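You operate a simulated robot arm through the tools that you are given. There is no shell and no other tool.

The job below is to be done with a simulated robot arm. You get a single attempt, and the scene is never put back.

Task
Open the upper drawer, fetch the teal-cap jar from the inside of the upper drawer and stand it on top of the orange box, then shut the drawer. Take the orange logger and leave it on the cream tray. Put the blue cartridge marked "57" from the ledge of the wall unit on the top of the brown bench and the blue cartridge that says "72" on the cream bench. Fetch the blue filter and set it on the violet bench. Do these in any order. Set down upright: teal-cap jar, blue cartridge, blue filter.

It is judged by the outcome, as a careful person would: the job done as asked, and still so three seconds after it is handed in. It fails if anything else is knocked over, pushed out of place, dropped, spilled or broken. Lids that push on must go on centred and level and be pressed home; caps that screw on are set level and turned clockwise until they are tight.

Robot
A 7-joint arm with a two-finger parallel gripper on a trunk, on a base that moves. Base frame: it is fixed to the floor where the robot stands at the start and does not move with it; the origin is under the middle of the robot, x ahead of it, y to its left, z up; the surface under the hand at the start is at about z = 0.55. Units: m, rad, N and s.
With the tool pointing down near the work surface it reaches from about 0.22 to 0.7 m from the robot's upright axis, wherever it stands. Its first joint turns from -2.897 to 2.897 rad. Places, roughly: blue filter (6x6x9 cm) [-9.1, 4.9, 0.9]; cream bench [-1.7, -0.3, 0.9]; cream tray (16x12x3 cm) [0.1, 1.3, 0.9]; orange box (13x6x8 cm) [-0.6, 1.8, 0.9]; orange logger [-0.25, 1.5, 1]; teal-cap jar (6x6x10 cm) [0.7, -0.2, 0.4]; top of the brown bench [-2.2, 0.1, 0.9]; upper drawer [0.6, -0.1, 0.4]; violet bench [-7.2, 2.9, 0.9]. Payload 3.43 kg.
The TCP is the grasp point between the finger pads, 0.034 m short of the fingertips. In the tool frame z runs along the fingers and y along their closing line. The gripper opens to 0.128 m. The fingers are 0.024 m wide and 0.012 m thick; the gripper's body (0.048 by 0.13 m) begins 0.096 m behind the TCP.
Orientation is told as [roll, pitch, yaw] about the base's x, y, z axes, in that order, counted from this pose: with the fingers straight down and closing along the base's y, the tool's x points along the base's -x, its y along +y and its z along -z.

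Tools
- The arm moves only by the tool arm_command. Its argument "moves" is a list of rows, each an object of numbers (a shift or turn left out is 0, a gripper value left out holds the last): "x", "y", "z": the shift along the tool's x, y, z in m; "wx", "wy", "wz": the turn, a rotation vector about the tool's x, y, z in rad. In form: [{"x": .., "y": .., "z": .., "wx": .., "wy": .., "wz": ..}, ...]. A call has 1 to 20 rows; each row shifts and turns the commanded pose from where the row before left it, along the tool's axes as they then stand. "claw" is the closure in counts, from 0 (fully open) to 255 (shut), set as the call begins (left out, the last holds). Rows are played at 5 a second. More than 0.05 m and 0.15 rad between two rows, or a gripper value outside its range, and nothing of the call is played. A pose out of reach is approached as far as the arm can. The call stops where the force on the tool passes 40 N (or 10 N more than at its start, if that is more) or the arm is blocked; 0.2 s more then pass. Each finger travels about 0.108 m/s and halts on what it meets, pressing with about 21 N; the grip force reading is that of the motor and also rises with nothing between the fingers. The clock runs only during rows and for 0.2 s after the last one: add rows that do not move to give the fingers time. The reply holds the time, the measured pose of the TCP, the force on the tool along the base axes, the opening and the grip force, in the units named above and with some noise, with the torque about the TCP (base axes, N m) and any sound that the robot's microphone picked up, and new pictures: "views" is both (left out), scene, wrist or none.
- Cameras (640 x 400 px; columns grow to the right, rows downward): "scene" is now at [-0.0306, 0.1065, 1.3898]; the picture's right is [-0.49, -0.87, 0.00], its down [-0.74, 0.41, -0.53] and it looks along [0.46, -0.26, -0.85] (base axes); focal length 283 px, centre (320, 200). "wrist" rides on the gripper at [0.076, -0.011, -0.16] in the tool frame; the picture's right is [0.15, 0.99, 0.00], its down [-0.88, 0.13, -0.46] and it looks along [-0.45, 0.07, 0.89] (tool axes); focal length 234 px, centre (320, 200).
- move_column(by): slides the trunk up (or, below 0, down) by that many m; the arm and the scene camera ride with it, the base frame stays. It gives what a move gives, with no picture.
- roll_base(legs): drives the robot by 1 to 6 legs, each [ahead, left, turn to the left] in m, m and rad, along the robot's own axes; the way and the turn of a leg run together, so that a leg with both is an arc; at most 1.5 m and 3.142 rad a leg. The arm and the cameras ride along, it lands a little off, and it stops where it bumps. It gives what a move gives, and a new picture of the scene camera.
- head_to(pan, tilt): turns the head with the scene camera to pan (to the left, within 1.501 rad either way) and tilt (down, from -0.506 to 1.204), counted from straight ahead of the robot. It gives what a move gives, and a new picture of the scene camera.
- locate(camera, pixels): for up to 12 pixels [column, row] of the newest picture of that camera ("zoom" is the newest enlarged one), the place [x, y, z] in the base frame of the surface seen there, good to about 0.003 m. No time passes.
- enlarge(camera, box): a new picture of the part [left, top, right, bottom] of that camera's present view, enlarged. No time passes.
- close_job(): hands the job in; it is judged then, once.

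Unless the task says otherwise, let go and move clear before handing in.

The tools are called after "Request:" as name(argument=value, ...) on one line, values as JSON. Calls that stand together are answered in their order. arm_command: Moves the arm, as the interface text tells. Its arguments: {"type":"object","properties":{"moves":{"type":"array"},"claw":{"type":"number"},"views":{"type":"string","enum":["both","scene","wrist","none"]}},"required":["moves"]} The other tools are called the same way: move_column (by) moves the trunk up or down; roll_base (legs) drives the base; head_to (pan, tilt) turns the head that bears the scene camera; locate (camera, pixels) gives the place of the surface under pixels of a picture; enlarge (camera, box) takes an enlarged picture of a part of a camera's view; close_job () hands the job in.

At the start:

```text
time: 0.0
tool_pos: [0.4921, -0.0886, 0.7361]
ee_rot: [-0.001, 0.0, 0.0]
ft_force: [0.3, 0.9, -0.2]
wrist_torque: [0.01, 0.0, -0.02]
finger_gap: 0.1282
finger_force: 0.2
trunk travel left (down, up): [-0.125, 0.199]
robot x, y, heading: [-0.0005, -0.0019, -0.003]
head pan, tilt (commanded): [-0.513, 1.009]
```

scene: 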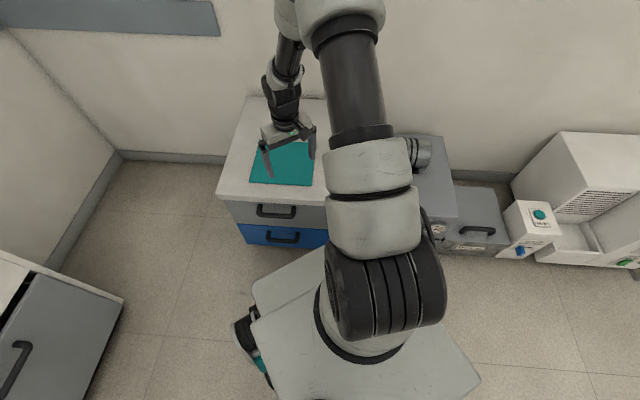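
wrist: 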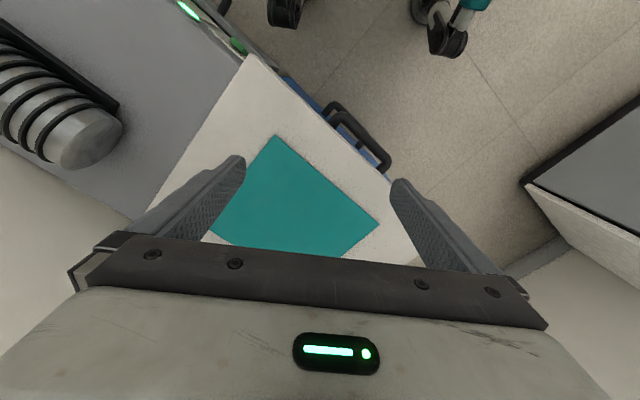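

The scene picture shows a two-drawer cabinet with handles at about (275,211) (upper, grey) and (283,236) (lower, blue). I'll measure these and the cabinet's edges first.

Request:
locate(camera="scene", pixels=[[275, 211], [260, 208], [293, 211], [283, 236], [220, 196], [252, 98], [240, 205], [325, 205], [283, 160], [300, 225]])

Request:
enlarge(camera="scene", box=[200, 80, 460, 260])

```text
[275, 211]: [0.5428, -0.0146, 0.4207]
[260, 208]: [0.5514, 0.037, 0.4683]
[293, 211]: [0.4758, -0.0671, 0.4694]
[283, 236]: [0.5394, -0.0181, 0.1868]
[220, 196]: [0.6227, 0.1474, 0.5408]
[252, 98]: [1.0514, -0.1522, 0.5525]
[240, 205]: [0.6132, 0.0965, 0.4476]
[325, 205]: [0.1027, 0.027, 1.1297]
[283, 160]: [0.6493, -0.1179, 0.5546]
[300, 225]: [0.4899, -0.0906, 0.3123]
```

```text
2.22 times, centred on (330, 170) of scene
```

zoom: 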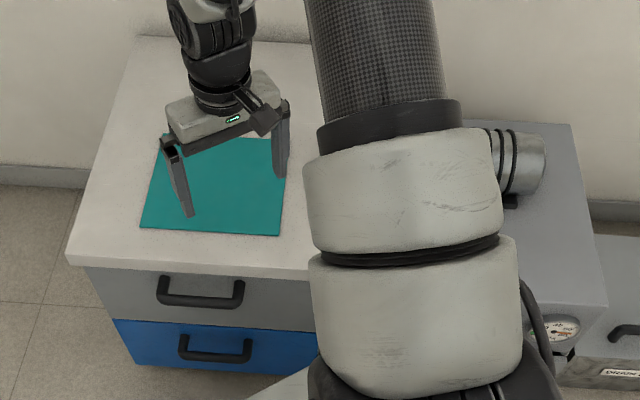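

The cabinet front runs along (0.57, 0.82), so its drawers pull out along about (-0.82, 0.57), and the upper handle is near (0.51, -0.015, 0.47). Next I'll pan the head to see the rest of the room.

Request:
head_to(pan=0.0, tilt=0.3)

Request:
head_to(pan=1.45, tilt=0.4)

Request:
head_to(pan=-1.45, tilt=0.4)

```text
time: 1.1
tool_pos: [0.4925, -0.0885, 0.7372]
ee_rot: [0.001, 0.001, -0.001]
ft_force: [-0.6, 1.2, 1.0]
wrist_torque: [0.03, -0.01, 0.0]
finger_gap: 0.1279
finger_force: 0.0
trunk travel left (down, up): [-0.125, 0.199]
robot x, y, heading: [-0.0, 0.0024, 0.001]
head pan, tilt (commanded): [0.0, 0.3]
```

scene: 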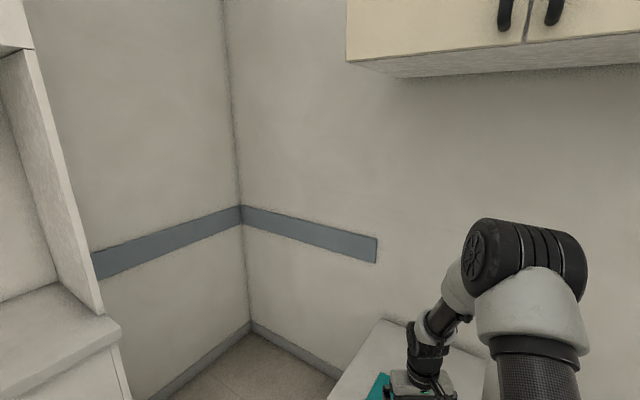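

```text
time: 2.6
tool_pos: [0.4926, -0.0878, 0.7369]
ee_rot: [0.0, 0.003, 0.0]
ft_force: [-0.2, -1.0, -0.1]
wrist_torque: [0.01, -0.02, 0.01]
finger_gap: 0.1279
finger_force: 0.0
trunk travel left (down, up): [-0.125, 0.199]
robot x, y, heading: [-0.0015, 0.0002, 0.003]
head pan, tilt (commanded): [1.45, 0.4]
```

scene: 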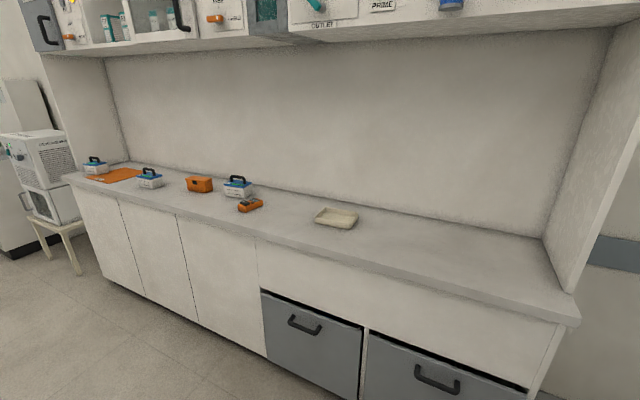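

```text
time: 5.2
tool_pos: [0.492, -0.0883, 0.737]
ee_rot: [-0.001, 0.0, 0.0]
ft_force: [-1.4, 0.2, -0.5]
wrist_torque: [0.01, 0.01, 0.04]
finger_gap: 0.1281
finger_force: 0.0
trunk travel left (down, up): [-0.125, 0.199]
robot x, y, heading: [-0.0024, -0.0022, 0.001]
head pan, tilt (commanded): [-1.45, 0.4]
```

scene: 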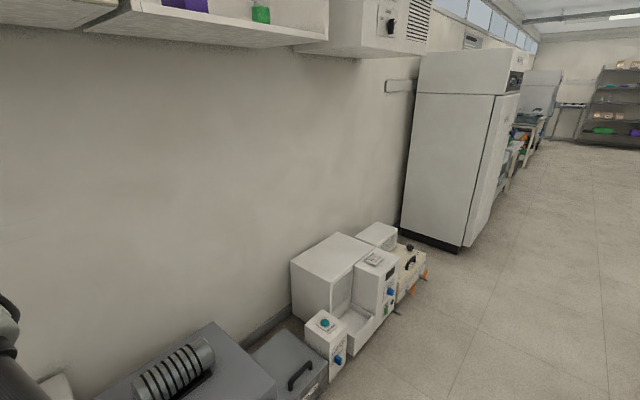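

The left-hand view shows the counter with the tray (336,217), the logger (250,205) and the orange box (200,185), plus a wall unit above. I'll measure those pixels, then look at the wall unit.

Request:
head_to(pan=1.45, tilt=0.4)

Request:
locate(camera="scene", pixels=[[336, 217], [250, 205], [200, 185], [237, 186], [149, 180], [95, 165], [112, 176], [340, 260], [320, 40], [560, 315]])

Request:
enlarge(camera="scene", box=[60, 140, 380, 260])

Request:
head_to(pan=1.45, tilt=-0.2)

Request:
enlarge(camera="scene", box=[0, 100, 640, 400])

```text
time: 7.7
tool_pos: [0.4918, -0.0875, 0.7368]
ee_rot: [-0.001, -0.001, 0.001]
ft_force: [0.1, 0.2, 0.8]
wrist_torque: [0.04, -0.02, 0.02]
finger_gap: 0.1279
finger_force: 0.2
trunk travel left (down, up): [-0.125, 0.199]
robot x, y, heading: [-0.0003, 0.0027, 0.002]
head pan, tilt (commanded): [1.45, 0.4]
```

scene: 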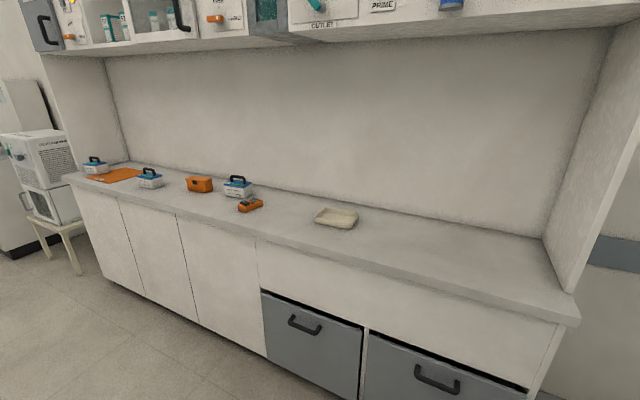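

```text
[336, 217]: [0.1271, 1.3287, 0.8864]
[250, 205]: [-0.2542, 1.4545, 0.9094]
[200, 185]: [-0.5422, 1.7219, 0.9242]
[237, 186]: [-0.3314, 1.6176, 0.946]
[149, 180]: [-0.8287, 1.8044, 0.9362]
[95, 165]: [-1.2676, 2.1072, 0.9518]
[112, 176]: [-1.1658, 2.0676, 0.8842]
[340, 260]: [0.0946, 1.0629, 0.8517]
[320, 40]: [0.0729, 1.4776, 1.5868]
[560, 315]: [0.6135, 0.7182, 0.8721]
```

```text
2.00 times, centred on (220, 200) of scene
```

zoom: 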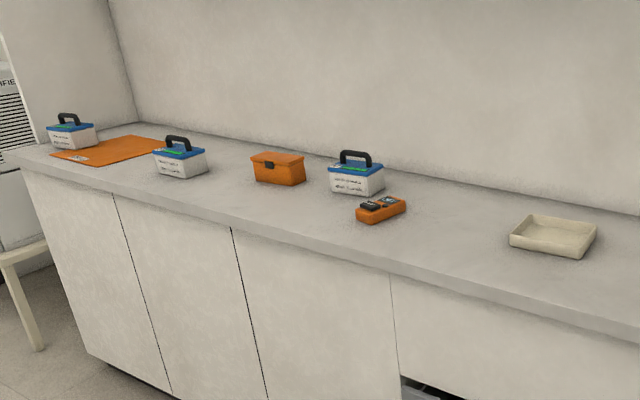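

```text
time: 8.7
tool_pos: [0.4923, -0.0873, 0.7367]
ee_rot: [0.0, -0.001, 0.0]
ft_force: [-0.4, -0.5, 0.2]
wrist_torque: [0.01, 0.0, 0.0]
finger_gap: 0.128
finger_force: 0.1
trunk travel left (down, up): [-0.125, 0.199]
robot x, y, heading: [0.0006, -0.0002, -0.001]
head pan, tilt (commanded): [1.45, -0.201]
```

scene: 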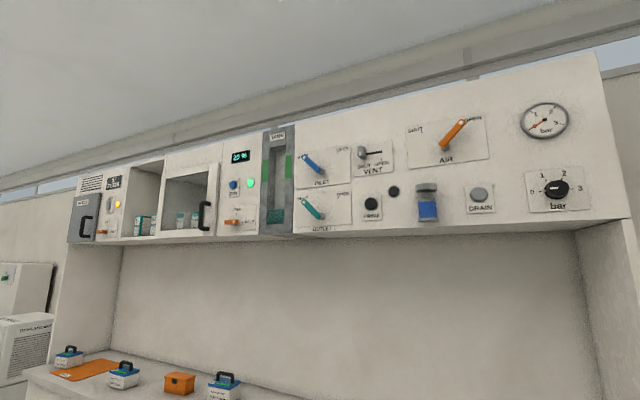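

```text
1.00 times, centred on (320, 250) of scene (not enlarged: the box is as wide or as high as the picture)
```

zoom: 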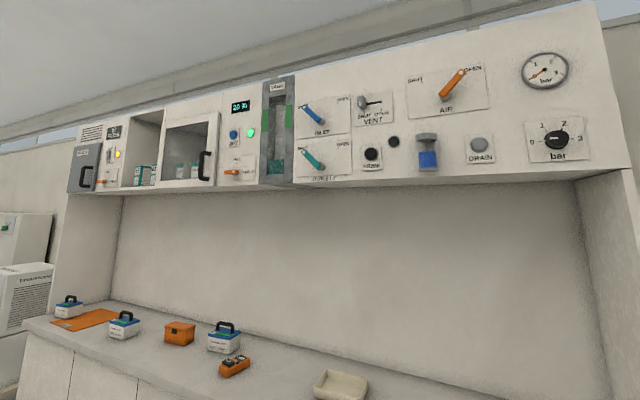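

This wall unit is a panel of valves with no blue cartridges on a ledge that I can make out. I'll look to the right and higher for the other units.

Request:
head_to(pan=-0.5, tilt=-0.1)

Request:
head_to(pan=-1.5, tilt=-0.05)

Request:
enlarge(camera="scene", box=[400, 100, 640, 300])

```text
time: 10.6
tool_pos: [0.4924, -0.088, 0.7367]
ee_rot: [0.0, 0.0, 0.001]
ft_force: [0.8, 0.0, 0.6]
wrist_torque: [-0.02, -0.02, -0.02]
finger_gap: 0.128
finger_force: 0.1
trunk travel left (down, up): [-0.125, 0.199]
robot x, y, heading: [-0.0009, 0.0004, -0.0]
head pan, tilt (commanded): [-0.499, -0.099]
```

scene: 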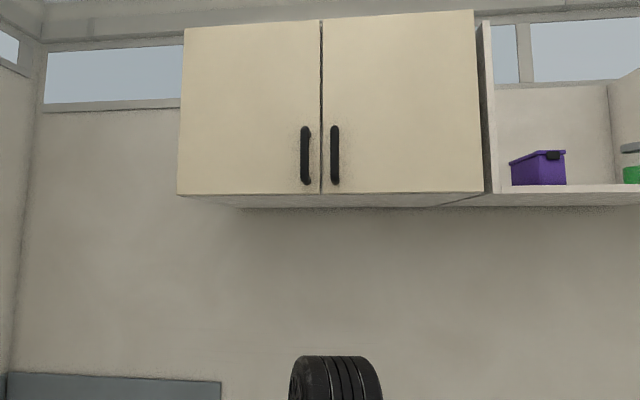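

```text
time: 11.9
tool_pos: [0.4926, -0.0885, 0.7375]
ee_rot: [0.0, -0.001, 0.0]
ft_force: [-0.1, -0.6, -0.2]
wrist_torque: [0.01, -0.02, -0.01]
finger_gap: 0.128
finger_force: 0.0
trunk travel left (down, up): [-0.125, 0.199]
robot x, y, heading: [-0.0002, 0.0009, -0.003]
head pan, tilt (commanded): [-1.499, -0.051]
```

scene: 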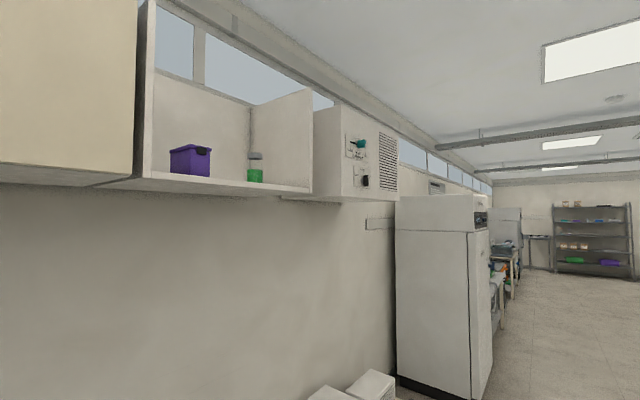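

```text
2.00 times, centred on (520, 200) of scene
```

zoom: 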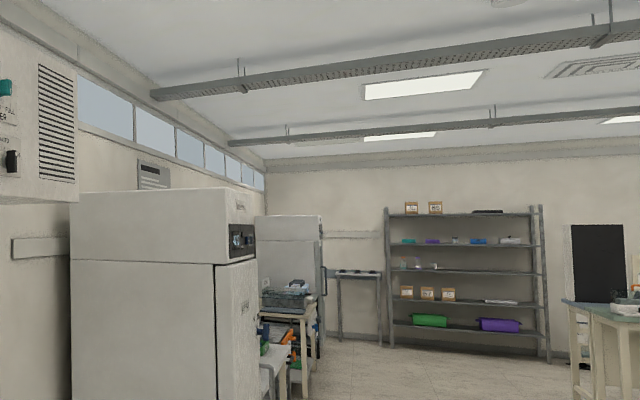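

No cartridges here either; the room continues behind and to the right. I'll look down near the cabinet to check the clearance between the base and the drawer.

Request:
head_to(pan=-0.4, tilt=1.15)

Request:
locate(camera="scene", pixels=[[253, 285], [270, 380], [330, 250], [300, 270], [245, 330], [275, 330]])

```text
time: 13.3
tool_pos: [0.4917, -0.0885, 0.7364]
ee_rot: [0.002, 0.0, 0.0]
ft_force: [0.2, -0.3, -0.2]
wrist_torque: [0.0, -0.01, -0.01]
finger_gap: 0.1282
finger_force: 0.0
trunk travel left (down, up): [-0.125, 0.199]
robot x, y, heading: [0.0009, 0.0014, 0.0]
head pan, tilt (commanded): [-0.4, 1.15]
```

scene: 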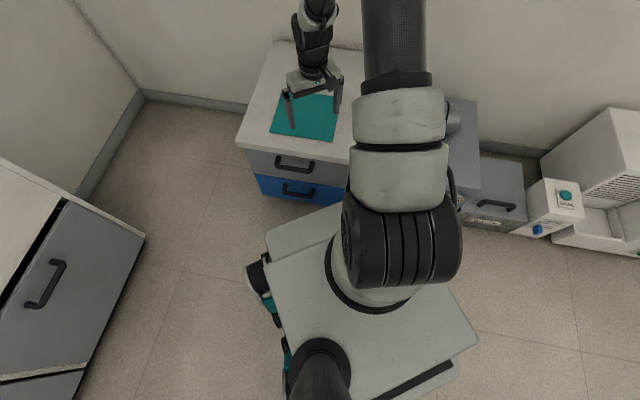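

```text
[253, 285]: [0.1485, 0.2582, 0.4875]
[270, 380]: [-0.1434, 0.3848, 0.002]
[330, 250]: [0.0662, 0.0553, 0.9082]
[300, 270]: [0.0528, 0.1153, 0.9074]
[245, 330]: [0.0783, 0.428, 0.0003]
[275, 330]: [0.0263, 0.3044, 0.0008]
```

I'll probe more of the white platform's edges to understand how big the base is.

Request:
locate(camera="scene", pixels=[[266, 234], [268, 258], [280, 245], [330, 212], [345, 204], [285, 325], [478, 342], [455, 370], [300, 240], [400, 320], [460, 300]])

Request:
enlarge(camera="scene", box=[220, 120, 400, 240])

```text
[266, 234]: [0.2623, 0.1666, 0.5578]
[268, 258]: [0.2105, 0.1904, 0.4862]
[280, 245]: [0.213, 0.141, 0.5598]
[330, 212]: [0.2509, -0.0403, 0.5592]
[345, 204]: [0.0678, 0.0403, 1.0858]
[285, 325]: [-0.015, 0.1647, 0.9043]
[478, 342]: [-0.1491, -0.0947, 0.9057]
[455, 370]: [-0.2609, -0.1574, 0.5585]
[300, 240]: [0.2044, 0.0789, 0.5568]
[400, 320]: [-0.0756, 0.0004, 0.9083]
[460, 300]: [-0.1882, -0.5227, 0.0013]
```

```text
3.33 times, centred on (310, 180) of scene
```

zoom: 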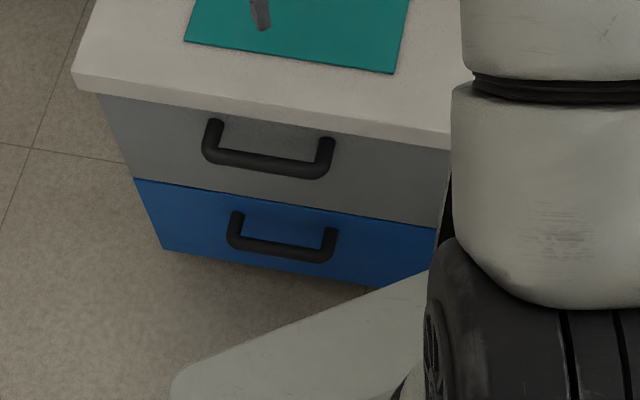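

The base is a box about 0.53 × 0.33 m and 0.56 m tall, so where it stands now the drawer would hit it. I'll refine the cabinet's geometry from the zoomed view before I drive.

Request:
locate(camera="zoom", pixels=[[265, 160], [265, 140], [240, 157], [290, 164], [270, 190], [140, 140], [400, 180], [75, 75], [440, 140], [100, 90], [213, 125], [326, 143]])

Request:
locate(camera="scene", pixels=[[237, 142], [276, 42], [345, 162], [280, 130], [340, 138], [200, 300]])

```text
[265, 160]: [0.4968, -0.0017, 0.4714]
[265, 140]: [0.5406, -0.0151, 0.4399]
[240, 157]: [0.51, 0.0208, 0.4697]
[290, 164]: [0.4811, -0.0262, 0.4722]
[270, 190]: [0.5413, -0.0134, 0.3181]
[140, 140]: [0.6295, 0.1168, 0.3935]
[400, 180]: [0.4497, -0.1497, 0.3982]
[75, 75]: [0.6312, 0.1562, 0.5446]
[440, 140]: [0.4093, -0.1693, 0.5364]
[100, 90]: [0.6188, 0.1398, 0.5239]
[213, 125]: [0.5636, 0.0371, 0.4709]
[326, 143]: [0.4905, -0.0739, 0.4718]
```

```text
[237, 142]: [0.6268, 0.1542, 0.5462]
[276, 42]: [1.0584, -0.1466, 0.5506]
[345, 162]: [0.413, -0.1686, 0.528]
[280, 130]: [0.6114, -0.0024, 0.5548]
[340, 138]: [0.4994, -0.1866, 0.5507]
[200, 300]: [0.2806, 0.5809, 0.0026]
```

The bar is about 0.044 m out from the face and the worktop overhangs it, so I'll grip the bar with the hand tilted 45°. I'm driving to face the cabinet squarely, about 0.65 m from the bar.

Request:
roll_base(legs=[[-0.04, 0.364, 0], [0, 0, -0.6]])

Request:
head_to(pan=0.15, tilt=0.95)

```text
time: 18.9
tool_pos: [0.3141, 0.0014, 0.7362]
ee_rot: [0.001, 0.002, -0.605]
ft_force: [0.4, 0.7, 0.0]
wrist_torque: [0.01, 0.0, -0.01]
finger_gap: 0.1281
finger_force: 0.1
trunk travel left (down, up): [-0.125, 0.199]
robot x, y, heading: [-0.0442, 0.3534, -0.605]
head pan, tilt (commanded): [-0.4, 1.15]
```

scene: 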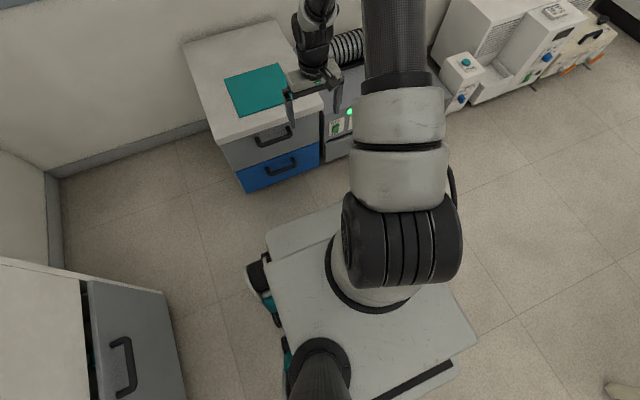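

```text
time: 19.9
tool_pos: [0.3138, 0.0017, 0.7361]
ee_rot: [0.0, 0.0, -0.607]
ft_force: [0.0, 1.2, -0.3]
wrist_torque: [0.0, 0.0, 0.0]
finger_gap: 0.128
finger_force: 0.1
trunk travel left (down, up): [-0.125, 0.199]
robot x, y, heading: [-0.0379, 0.3541, -0.607]
head pan, tilt (commanded): [0.15, 0.949]
```

scene: 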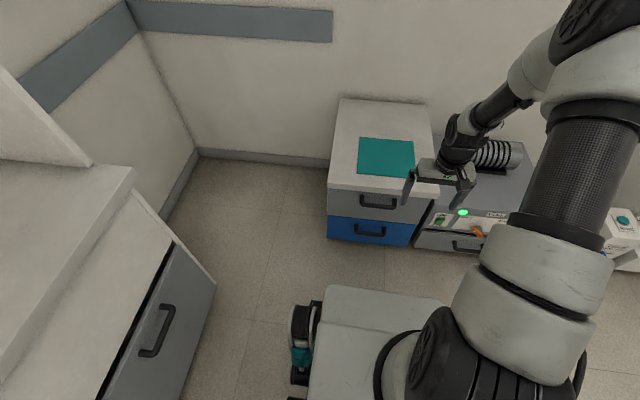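

The cabinet is now square to the robot, with the upper handle at (378,201). I'll get its exact position.

Request:
enlarge(camera="scene", box=[310, 160, 470, 260])

Request:
locate(camera="scene", pixels=[[378, 207], [363, 205], [394, 207], [378, 199], [335, 207], [405, 219], [329, 186], [435, 190], [341, 101]])

```text
4.00 times, centred on (390, 210) of scene
```

zoom: 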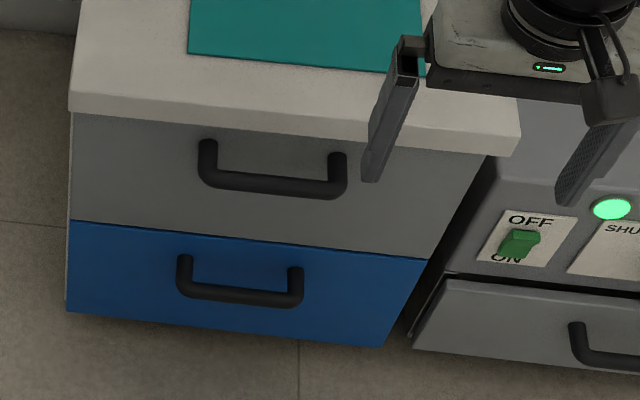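

```text
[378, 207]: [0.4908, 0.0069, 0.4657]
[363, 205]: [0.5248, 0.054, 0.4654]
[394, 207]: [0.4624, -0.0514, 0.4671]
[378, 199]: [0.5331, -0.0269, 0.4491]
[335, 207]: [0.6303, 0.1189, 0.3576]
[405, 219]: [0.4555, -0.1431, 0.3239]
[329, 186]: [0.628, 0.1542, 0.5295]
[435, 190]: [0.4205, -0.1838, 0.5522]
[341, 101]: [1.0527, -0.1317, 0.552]
```

Request:
locate(camera="zoom", pixels=[[272, 184], [230, 180], [310, 188], [272, 178], [272, 190], [207, 150], [337, 162], [272, 155], [120, 180], [420, 210]])

```text
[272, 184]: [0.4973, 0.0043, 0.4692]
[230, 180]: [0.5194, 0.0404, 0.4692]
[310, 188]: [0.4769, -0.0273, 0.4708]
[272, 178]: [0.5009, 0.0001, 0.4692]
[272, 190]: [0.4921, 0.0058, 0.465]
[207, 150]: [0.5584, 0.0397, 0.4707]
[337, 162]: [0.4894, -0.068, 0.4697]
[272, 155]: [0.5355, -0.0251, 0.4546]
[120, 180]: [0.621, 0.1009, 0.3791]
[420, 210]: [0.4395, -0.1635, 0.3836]
```

The bar's middle is at about (0.498, 0.001, 0.463). I'll lower the trunk and turn the hand so it closes along the pull direction, then tilt it 45°.

Request:
move_column(by=-0.1)

Request:
arm_command(moves=[{"wz": 0.1428}, {"wz": 0.1428}, {"wz": 0.1428}, {"wz": 0.1428}, {"wz": 0.1428}, {"wz": 0.1428}, {"wz": 0.1428}, {"wz": 0.1428}, {"wz": 0.1428}, {"wz": 0.1428}, {"wz": 0.1428}, {}], claw=125, views="scene")

```text
time: 21.2
tool_pos: [0.3142, 0.0009, 0.6366]
ee_rot: [0.002, -0.001, -0.606]
ft_force: [0.5, 0.4, 0.0]
wrist_torque: [0.05, -0.02, -0.02]
finger_gap: 0.1281
finger_force: 0.1
trunk travel left (down, up): [-0.025, 0.299]
robot x, y, heading: [-0.0375, 0.3509, -0.607]
head pan, tilt (commanded): [0.15, 0.949]
```

```text
time: 23.9
tool_pos: [0.3159, 0.0015, 0.6384]
ee_rot: [0.0, 0.002, -2.178]
ft_force: [0.4, 0.0, 0.0]
wrist_torque: [-0.03, -0.01, 0.02]
finger_gap: 0.0654
finger_force: 0.0
trunk travel left (down, up): [-0.025, 0.299]
robot x, y, heading: [-0.0409, 0.3567, -0.607]
head pan, tilt (commanded): [0.15, 0.949]
```

scene: 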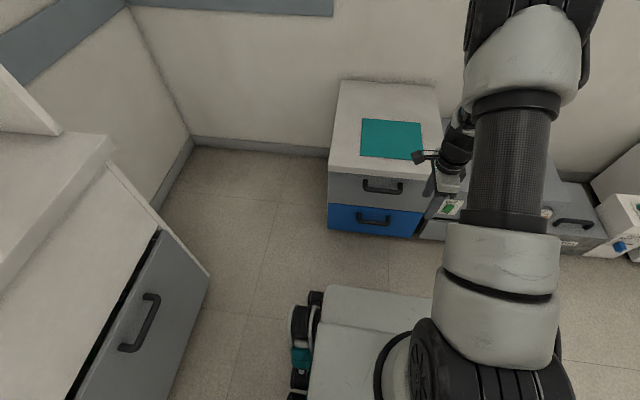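

The turn worked and the gap is 0.065. Next I'll tilt 45° and shift left to line up with the handle's middle.

Request:
arm_command(moves=[{"wx": -0.131, "x": 0.0173}, {"wx": -0.131, "x": 0.0173}, {"wx": -0.131, "x": 0.0173}, {"wx": -0.131, "x": 0.0173}, {"wx": -0.131, "x": 0.0173}, {"wx": -0.13, "x": 0.0173}, {}], views="both")

```text
time: 25.4
tool_pos: [0.3725, 0.0883, 0.638]
ee_rot: [0.787, 0.0, -2.177]
ft_force: [-0.5, 0.4, 0.8]
wrist_torque: [-0.02, 0.0, -0.03]
finger_gap: 0.0653
finger_force: 0.2
trunk travel left (down, up): [-0.025, 0.299]
robot x, y, heading: [-0.0381, 0.3553, -0.61]
head pan, tilt (commanded): [0.15, 0.949]
```

scene: 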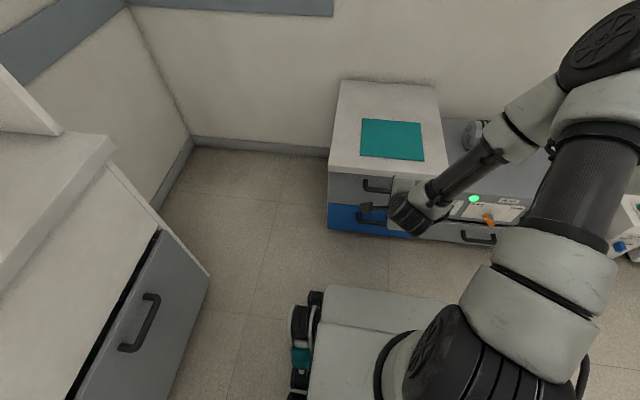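
wrist: 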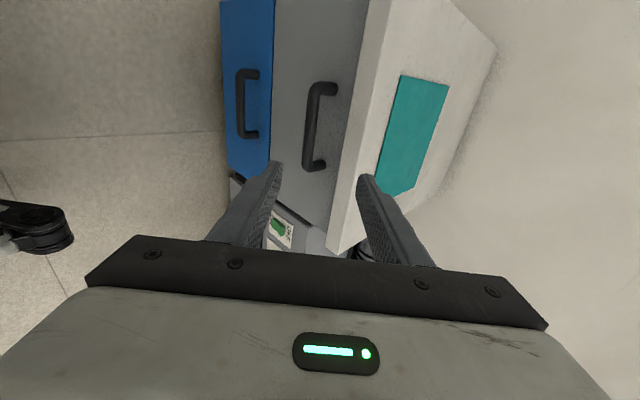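

The hand is tilted and the handle is ahead of the fingers in the wrist view at (318,125). I'll narrow the fingers to 0.04 and close most of the distance, then re-measure the bar.

Request:
arm_command(moves=[{"y": -0.0156}, {"z": 0.04}, {"z": 0.04}, {"z": 0.04}, {"z": 0.03}, {}], claw=175, views="both")

```text
time: 26.9
tool_pos: [0.4532, 0.0316, 0.5235]
ee_rot: [0.784, 0.0, -2.176]
ft_force: [0.9, -0.8, 0.3]
wrist_torque: [0.0, 0.01, 0.01]
finger_gap: 0.0402
finger_force: 0.1
trunk travel left (down, up): [-0.025, 0.299]
robot x, y, heading: [-0.0394, 0.355, -0.608]
head pan, tilt (commanded): [0.15, 0.949]
```

scene: 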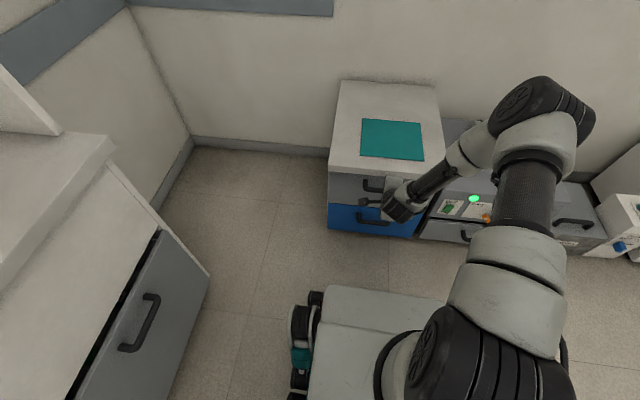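
wrist: 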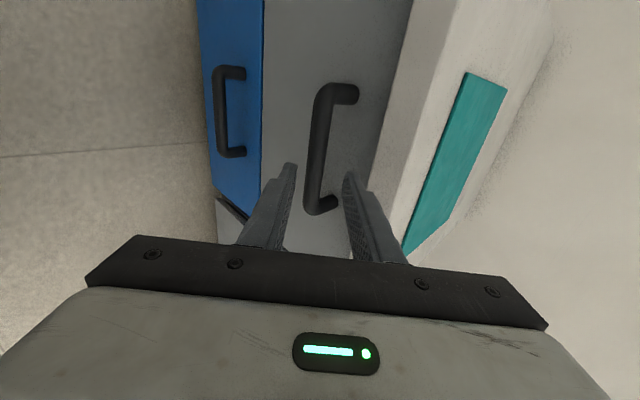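

Request:
locate(camera="wrist", pixels=[[318, 150], [316, 180], [322, 120], [312, 150], [325, 150], [340, 150], [290, 180], [352, 190]])

```text
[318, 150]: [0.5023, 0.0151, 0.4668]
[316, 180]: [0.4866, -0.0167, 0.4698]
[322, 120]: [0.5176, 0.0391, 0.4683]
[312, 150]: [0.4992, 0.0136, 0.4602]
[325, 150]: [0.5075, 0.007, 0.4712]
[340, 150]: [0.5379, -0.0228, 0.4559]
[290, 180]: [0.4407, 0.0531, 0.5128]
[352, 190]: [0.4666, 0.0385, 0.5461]
```

The bar sits about 0.08 m ahead along the tool axis and is centred between the fingers to within a few millimetres. I'll advance 0.066 and check before gripping.

Request:
arm_command(moves=[{"y": -0.003, "z": 0.02}, {"z": 0.02}, {"z": 0.015}, {"z": 0.011}, {}], views="wrist")

```text
time: 28.1
tool_pos: [0.4887, 0.0075, 0.473]
ee_rot: [0.786, 0.001, -2.175]
ft_force: [-0.7, 0.1, -0.5]
wrist_torque: [-0.01, 0.0, 0.02]
finger_gap: 0.0401
finger_force: 0.1
trunk travel left (down, up): [-0.025, 0.299]
robot x, y, heading: [-0.0418, 0.3537, -0.61]
head pan, tilt (commanded): [0.15, 0.949]
```

wrist: 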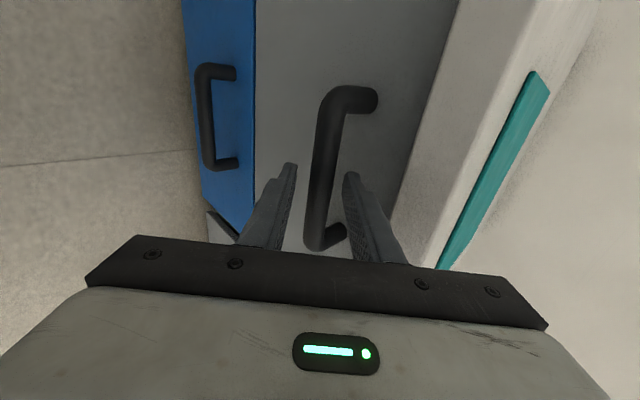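

The bar is between the fingers, so I'm closing on it.

Request:
arm_command(moves=[{}, {}, {}, {}], claw=255, views="wrist")

```text
time: 29.1
tool_pos: [0.4892, 0.0069, 0.472]
ee_rot: [0.788, -0.001, -2.174]
ft_force: [0.3, -1.2, 2.7]
wrist_torque: [-0.71, 0.39, 0.86]
finger_gap: 0.0197
finger_force: 45.1
trunk travel left (down, up): [-0.025, 0.299]
robot x, y, heading: [-0.0378, 0.3552, -0.614]
head pan, tilt (commanded): [0.15, 0.949]
```

wrist: 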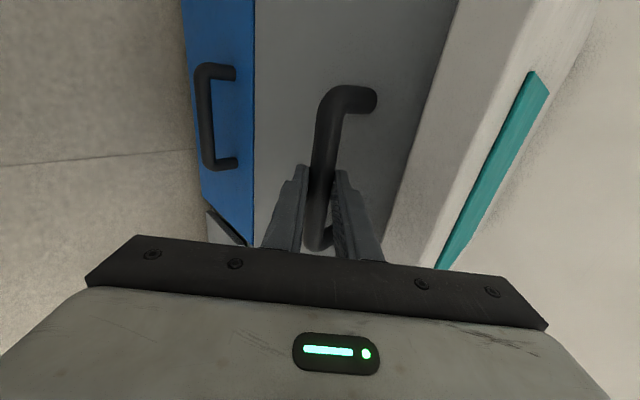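

The bar is gripped, with a gap of 0.020 and firm force. I'll pull straight out a short way to test it.

Request:
arm_command(moves=[{"y": -0.0141, "z": -0.0141}, {"y": -0.0141, "z": -0.0141}, {"y": -0.0141, "z": -0.0141}, {}], views="both")

```text
time: 30.1
tool_pos: [0.4391, 0.0421, 0.4733]
ee_rot: [0.786, -0.001, -2.178]
ft_force: [-4.1, -5.5, 1.4]
wrist_torque: [-0.93, 0.63, 0.33]
finger_gap: 0.0197
finger_force: 45.0
trunk travel left (down, up): [-0.025, 0.299]
robot x, y, heading: [-0.0383, 0.352, -0.606]
head pan, tilt (commanded): [0.15, 0.949]
```

scene: 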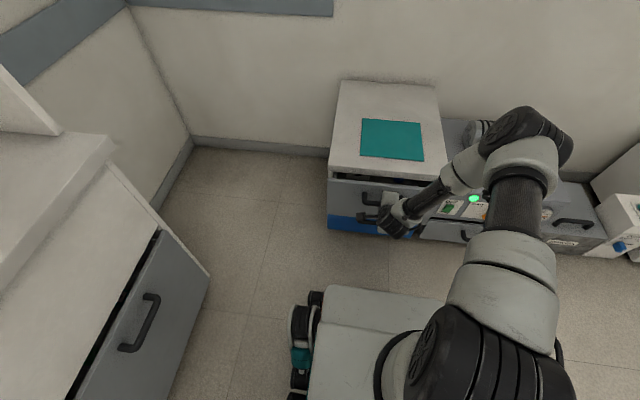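
wrist: 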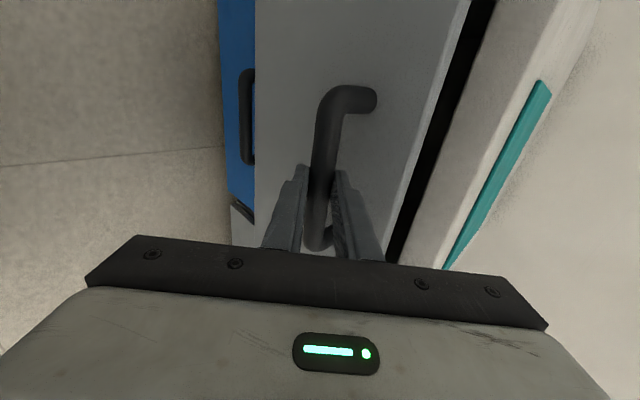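

The drawer slides out freely, opened about 0.06 m so far. I'll keep pulling with the arm.

Request:
arm_command(moves=[{"y": -0.0141, "z": -0.0141}, {"y": -0.0141, "z": -0.0141}, {"y": -0.0141, "z": -0.0141}, {"y": -0.0141, "z": -0.0141}, {"y": -0.0141, "z": -0.0141}, {"y": -0.0141, "z": -0.0141}, {}], views="both")

```text
time: 31.6
tool_pos: [0.3405, 0.1067, 0.4735]
ee_rot: [0.788, -0.002, -2.18]
ft_force: [-12.0, -15.7, 15.7]
wrist_torque: [-0.94, 0.47, 0.52]
finger_gap: 0.0198
finger_force: 45.2
trunk travel left (down, up): [-0.025, 0.299]
robot x, y, heading: [-0.04, 0.3532, -0.605]
head pan, tilt (commanded): [0.15, 0.949]
```

scene: 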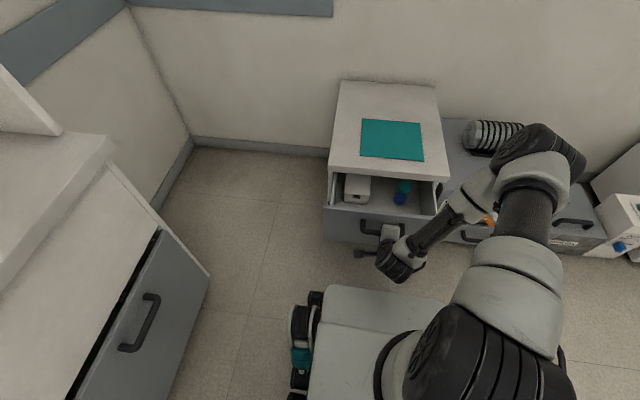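
wrist: 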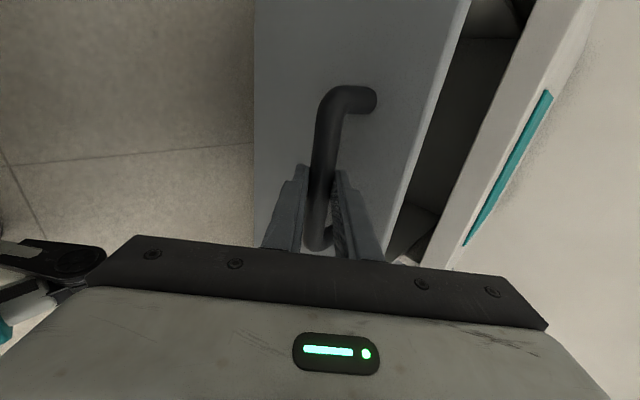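

The drawer is about 0.18 m open and two jars show inside, near (400,193). Sideways and upward force has built up, so I'll relax the hand a few millimetres and then pull the rest by driving the base back.

Request:
arm_command(moves=[{"x": -0.003, "y": 0.0014, "z": -0.0014}, {}, {}], views="none")

Request:
roll_base(legs=[[-0.07, 0, 0]])

```text
time: 32.5
tool_pos: [0.3412, 0.107, 0.4726]
ee_rot: [0.785, 0.002, -2.174]
ft_force: [-2.9, -5.9, 3.3]
wrist_torque: [-1.11, 0.6, 0.25]
finger_gap: 0.0199
finger_force: 44.8
trunk travel left (down, up): [-0.025, 0.299]
robot x, y, heading: [-0.0369, 0.3524, -0.603]
head pan, tilt (commanded): [0.15, 0.949]
```

```text
time: 33.5
tool_pos: [0.2824, 0.1467, 0.4723]
ee_rot: [0.786, 0.001, -2.179]
ft_force: [-3.7, -4.3, 3.3]
wrist_torque: [-0.46, 0.31, 0.96]
finger_gap: 0.02
finger_force: 44.9
trunk travel left (down, up): [-0.025, 0.299]
robot x, y, heading: [-0.0966, 0.3941, -0.608]
head pan, tilt (commanded): [0.15, 0.949]
```

scene: 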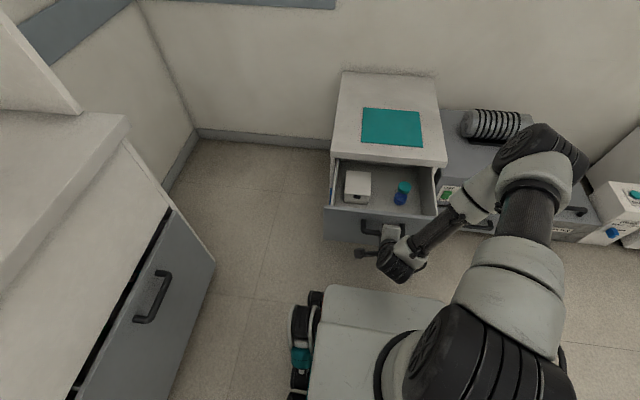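

Driving back works smoothly and the drawer is about 0.25 m open. I'll go a little further to clear the jars from the worktop.

Request:
roll_base(legs=[[-0.06, 0, 0]])

Request:
enlarge(camera="scene", box=[310, 120, 470, 260])

```text
time: 34.4
tool_pos: [0.2312, 0.1803, 0.4728]
ee_rot: [0.786, 0.001, -2.18]
ft_force: [-4.6, -5.4, 1.0]
wrist_torque: [-0.58, 0.41, 0.88]
finger_gap: 0.0196
finger_force: 44.3
trunk travel left (down, up): [-0.025, 0.299]
robot x, y, heading: [-0.1449, 0.4272, -0.61]
head pan, tilt (commanded): [0.15, 0.949]
```

scene: 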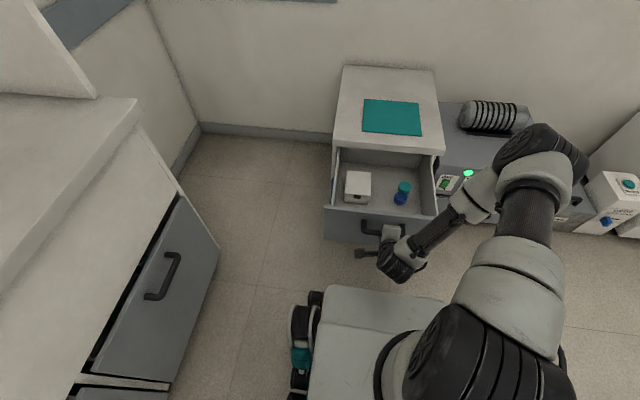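

```text
2.86 times, centred on (390, 190) of scene
```

zoom: 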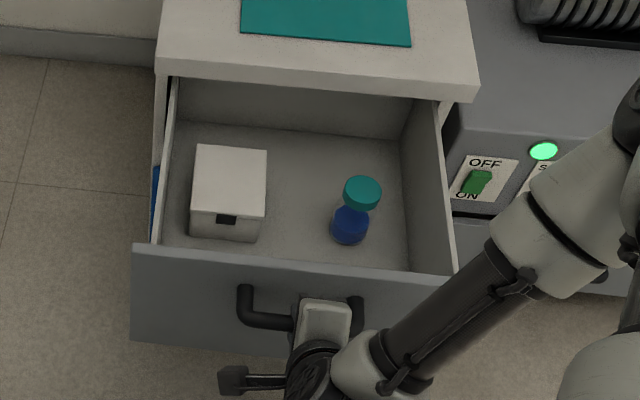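

The drawer holds one blue jar with a teal cap and a white box. I'll measure the jar, the drawer walls and the worktop's front edge.

Request:
locate(camera="zoom", pixels=[[362, 190], [352, 185], [376, 185], [350, 222], [350, 243], [300, 200], [225, 175], [435, 200], [265, 220], [330, 262], [300, 75], [382, 195]])

```text
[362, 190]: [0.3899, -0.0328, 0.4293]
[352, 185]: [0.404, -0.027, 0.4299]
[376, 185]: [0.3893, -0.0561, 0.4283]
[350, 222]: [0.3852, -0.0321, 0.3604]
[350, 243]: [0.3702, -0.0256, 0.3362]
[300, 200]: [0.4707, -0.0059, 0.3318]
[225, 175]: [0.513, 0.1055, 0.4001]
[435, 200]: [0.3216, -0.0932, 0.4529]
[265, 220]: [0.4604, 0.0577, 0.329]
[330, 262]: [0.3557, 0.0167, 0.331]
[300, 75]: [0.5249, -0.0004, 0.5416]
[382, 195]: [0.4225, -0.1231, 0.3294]
```

The jar stands at about (0.393, -0.038) with its cap top at z 0.43 on a floor at 0.33, well clear of the walls. I'll release the handle, back the hand away and turn it upright.

Request:
arm_command(moves=[{}, {}, {"z": -0.02}, {"z": -0.03}, {"z": -0.03}, {"z": -0.03}, {"y": 0.021, "z": -0.021}, {"y": 0.021, "z": -0.021}, {"y": 0.021, "z": -0.021}, {}], claw=170, views="both")

```text
time: 36.6
tool_pos: [0.1945, 0.2046, 0.6127]
ee_rot: [0.785, 0.001, -2.178]
ft_force: [-0.2, 0.4, -0.3]
wrist_torque: [0.01, -0.01, 0.0]
finger_gap: 0.0424
finger_force: 0.0
out of reach, approached as far as the arm can: row 7, 8, 9
trunk travel left (down, up): [-0.025, 0.299]
robot x, y, heading: [-0.15, 0.4289, -0.608]
head pan, tilt (commanded): [0.15, 0.949]
```

scene: 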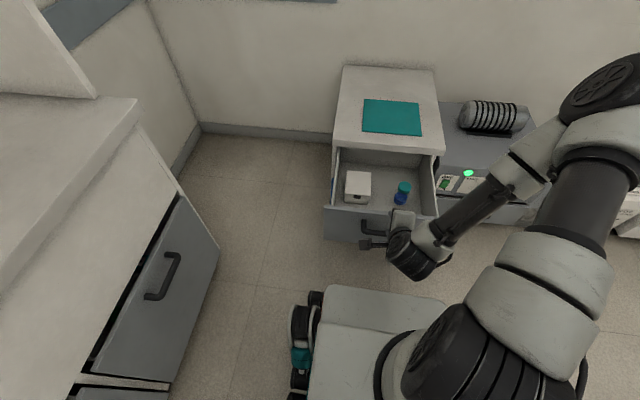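
wrist: 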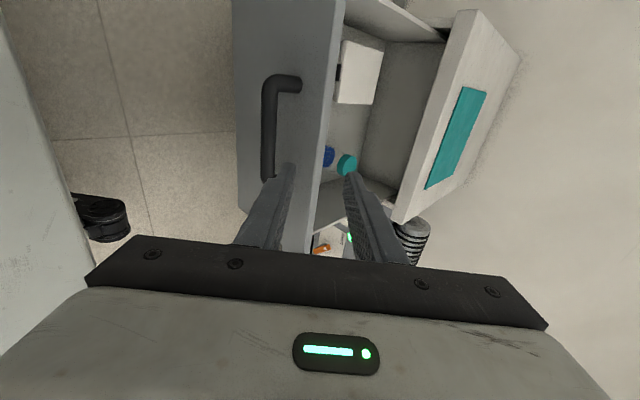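

The handle is released and the hand is clear. I'll turn the hand upright, then rotate it so it closes across the drawer.

Request:
arm_command(moves=[{"wx": 0.131}, {"wx": 0.131}, {"wx": 0.131}, {"wx": 0.131}, {"wx": 0.131}, {"wx": 0.13}, {}], views="none")

Request:
arm_command(moves=[{"z": -0.02, "wz": -0.1428}, {"z": -0.02, "wz": -0.1428}, {"z": -0.02, "wz": -0.1428}, {"wz": -0.1428}, {"wz": -0.1428}, {"wz": -0.1428}, {"wz": -0.1428}, {"wz": -0.1428}, {"wz": -0.1428}, {"wz": -0.1428}, {"wz": -0.1428}, {}], claw=60, views="both")

```text
time: 38.2
tool_pos: [0.1948, 0.2069, 0.612]
ee_rot: [0.001, 0.001, -2.179]
ft_force: [-0.1, -0.3, -0.1]
wrist_torque: [-0.02, -0.02, 0.01]
finger_gap: 0.0428
finger_force: 0.0
trunk travel left (down, up): [-0.025, 0.299]
robot x, y, heading: [-0.1517, 0.4262, -0.605]
head pan, tilt (commanded): [0.15, 0.949]
```

```text
time: 40.8
tool_pos: [0.1943, 0.207, 0.67]
ee_rot: [0.0, 0.001, -0.606]
ft_force: [-0.9, -0.3, -0.4]
wrist_torque: [0.01, 0.01, 0.02]
finger_gap: 0.098
finger_force: 0.0
trunk travel left (down, up): [-0.025, 0.299]
robot x, y, heading: [-0.1463, 0.4238, -0.606]
head pan, tilt (commanded): [0.15, 0.949]
```

scene: 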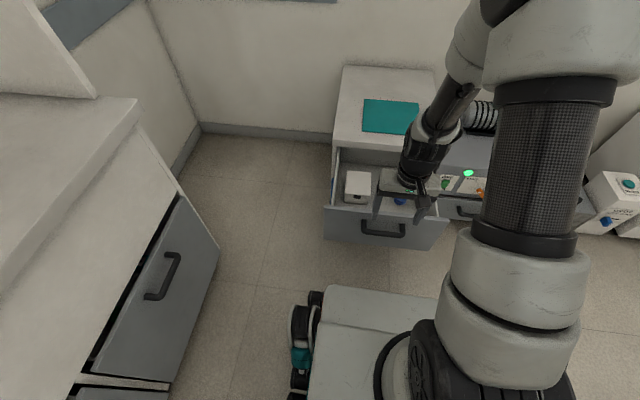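
wrist: 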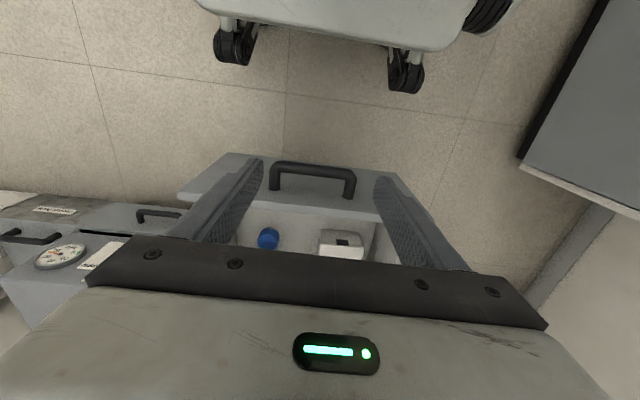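

The wrist view now looks back over the drawer, with the blue jar at (268,238). I'll drive 0.09 m forward to bring the jar within comfortable reach.

Request:
roll_base(legs=[[0.09, 0, 0]])

Request:
enlarge(camera="scene", box=[310, 140, 470, 260])

```text
time: 41.9
tool_pos: [0.2671, 0.155, 0.6715]
ee_rot: [0.0, 0.0, -0.61]
ft_force: [0.3, 0.5, -0.6]
wrist_torque: [0.0, 0.02, -0.01]
finger_gap: 0.0979
finger_force: 0.1
trunk travel left (down, up): [-0.025, 0.299]
robot x, y, heading: [-0.0776, 0.3802, -0.607]
head pan, tilt (commanded): [0.15, 0.949]
```

scene: 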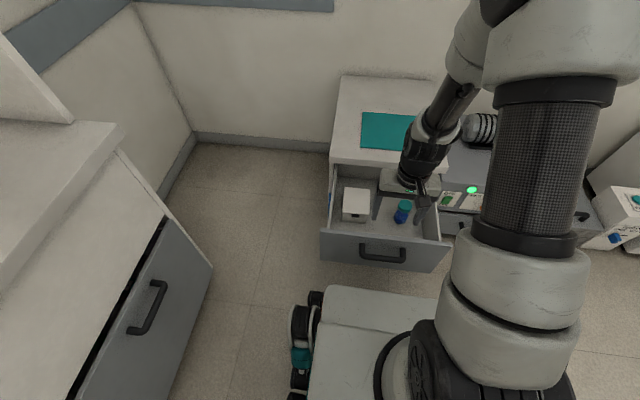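

```text
3.33 times, centred on (390, 200) of scene
```

zoom: 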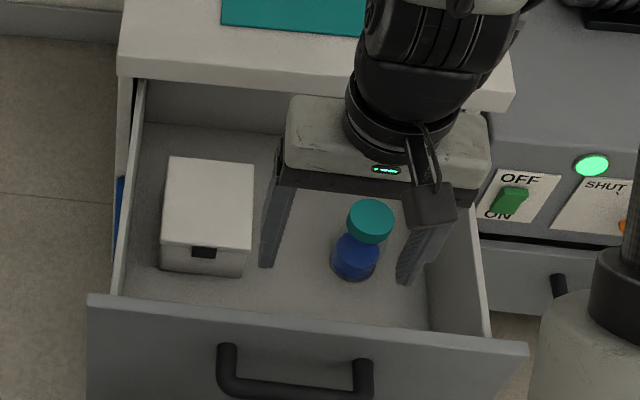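

The jar's cap is visible at (371,216) in the zoom. I'll re-measure it from here.

Request:
locate(camera="zoom", pixels=[[371, 217], [353, 217], [388, 217], [371, 203], [371, 230], [355, 258], [340, 258], [370, 258], [355, 275]])

```text
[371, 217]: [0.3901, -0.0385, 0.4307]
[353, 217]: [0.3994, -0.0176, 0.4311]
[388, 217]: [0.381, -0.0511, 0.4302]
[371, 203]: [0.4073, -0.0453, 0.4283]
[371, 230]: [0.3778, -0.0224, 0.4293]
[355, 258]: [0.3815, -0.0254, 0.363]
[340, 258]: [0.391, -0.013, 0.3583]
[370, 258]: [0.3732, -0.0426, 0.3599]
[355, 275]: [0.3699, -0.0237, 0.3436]
```

The jar's centre is about (0.392, -0.036). I'll move the hand above it at the present height.

Request:
arm_command(moves=[{"x": -0.0426, "y": -0.0172}, {"x": -0.0426, "y": -0.0172}, {"x": -0.0426, "y": -0.0172}, {"x": -0.0426, "y": -0.0172}, {"x": -0.0426, "y": -0.0172}, {"z": 0.04}, {"z": 0.04}, {}], claw=55, views="both")

```text
time: 43.7
tool_pos: [0.392, -0.0363, 0.5926]
ee_rot: [-0.002, 0.0, -0.61]
ft_force: [-0.2, -0.2, -0.1]
wrist_torque: [0.02, 0.01, -0.02]
finger_gap: 0.1006
finger_force: 0.1
trunk travel left (down, up): [-0.025, 0.299]
robot x, y, heading: [-0.0726, 0.3753, -0.605]
head pan, tilt (commanded): [0.15, 0.949]
```

scene: 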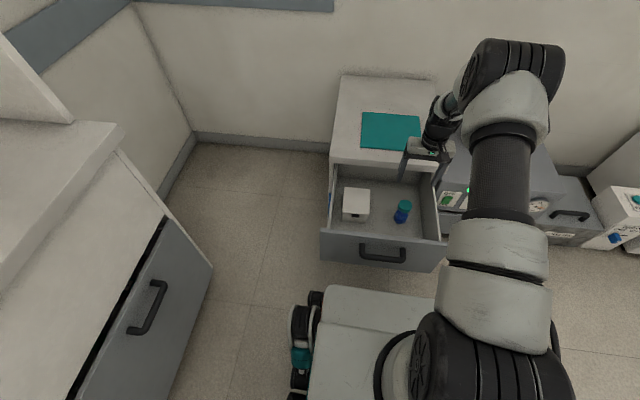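
wrist: 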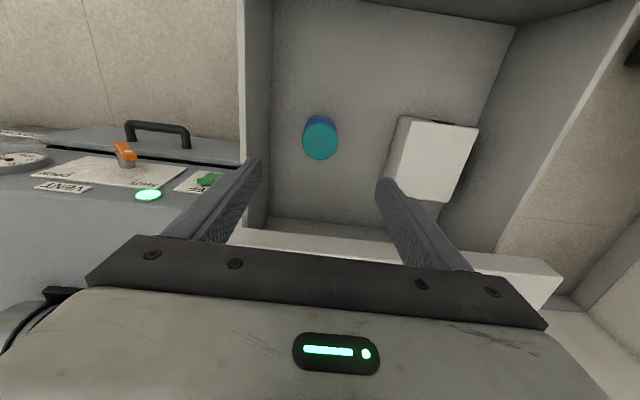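

The cap at (320,138) in the wrist view sits midway between the fingers. I'll double-check its position from this camera.

Request:
locate(camera="wrist", pixels=[[320, 140], [304, 140], [336, 140], [320, 158], [320, 118], [450, 150], [240, 130], [300, 235]])

```text
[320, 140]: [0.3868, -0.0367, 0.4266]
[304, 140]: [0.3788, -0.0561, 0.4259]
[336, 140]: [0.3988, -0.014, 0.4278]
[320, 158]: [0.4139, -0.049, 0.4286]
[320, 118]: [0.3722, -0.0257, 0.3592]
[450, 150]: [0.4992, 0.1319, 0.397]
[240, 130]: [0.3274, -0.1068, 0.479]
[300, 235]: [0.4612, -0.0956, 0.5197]
```

The alignment holds to a few millimetres, so I'll lower onto the jar.

Request:
arm_command(moves=[{"x": 0.001, "z": 0.04}, {"z": 0.04}, {"z": 0.04}, {"z": 0.04}, {"z": 0.03}, {"z": 0.022}, {}], views="both")

```text
time: 45.3
tool_pos: [0.3914, -0.0357, 0.3776]
ee_rot: [0.001, 0.001, -0.609]
ft_force: [0.1, 1.2, -0.2]
wrist_torque: [0.02, -0.01, -0.01]
finger_gap: 0.1002
finger_force: 0.1
trunk travel left (down, up): [-0.025, 0.299]
robot x, y, heading: [-0.0776, 0.3772, -0.612]
head pan, tilt (commanded): [0.15, 0.949]
```

scene: 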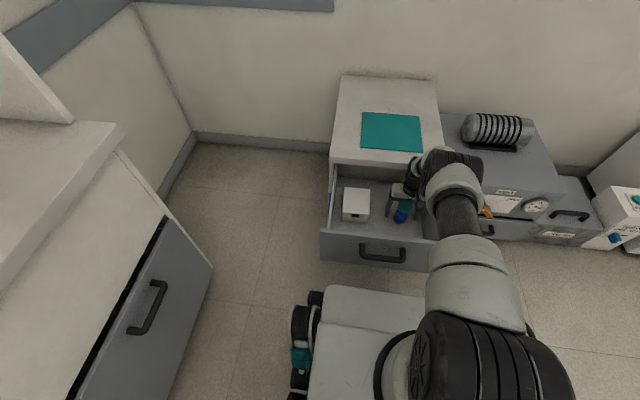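
wrist: 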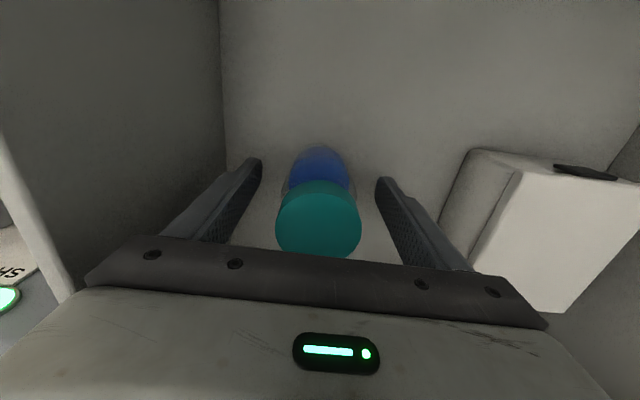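

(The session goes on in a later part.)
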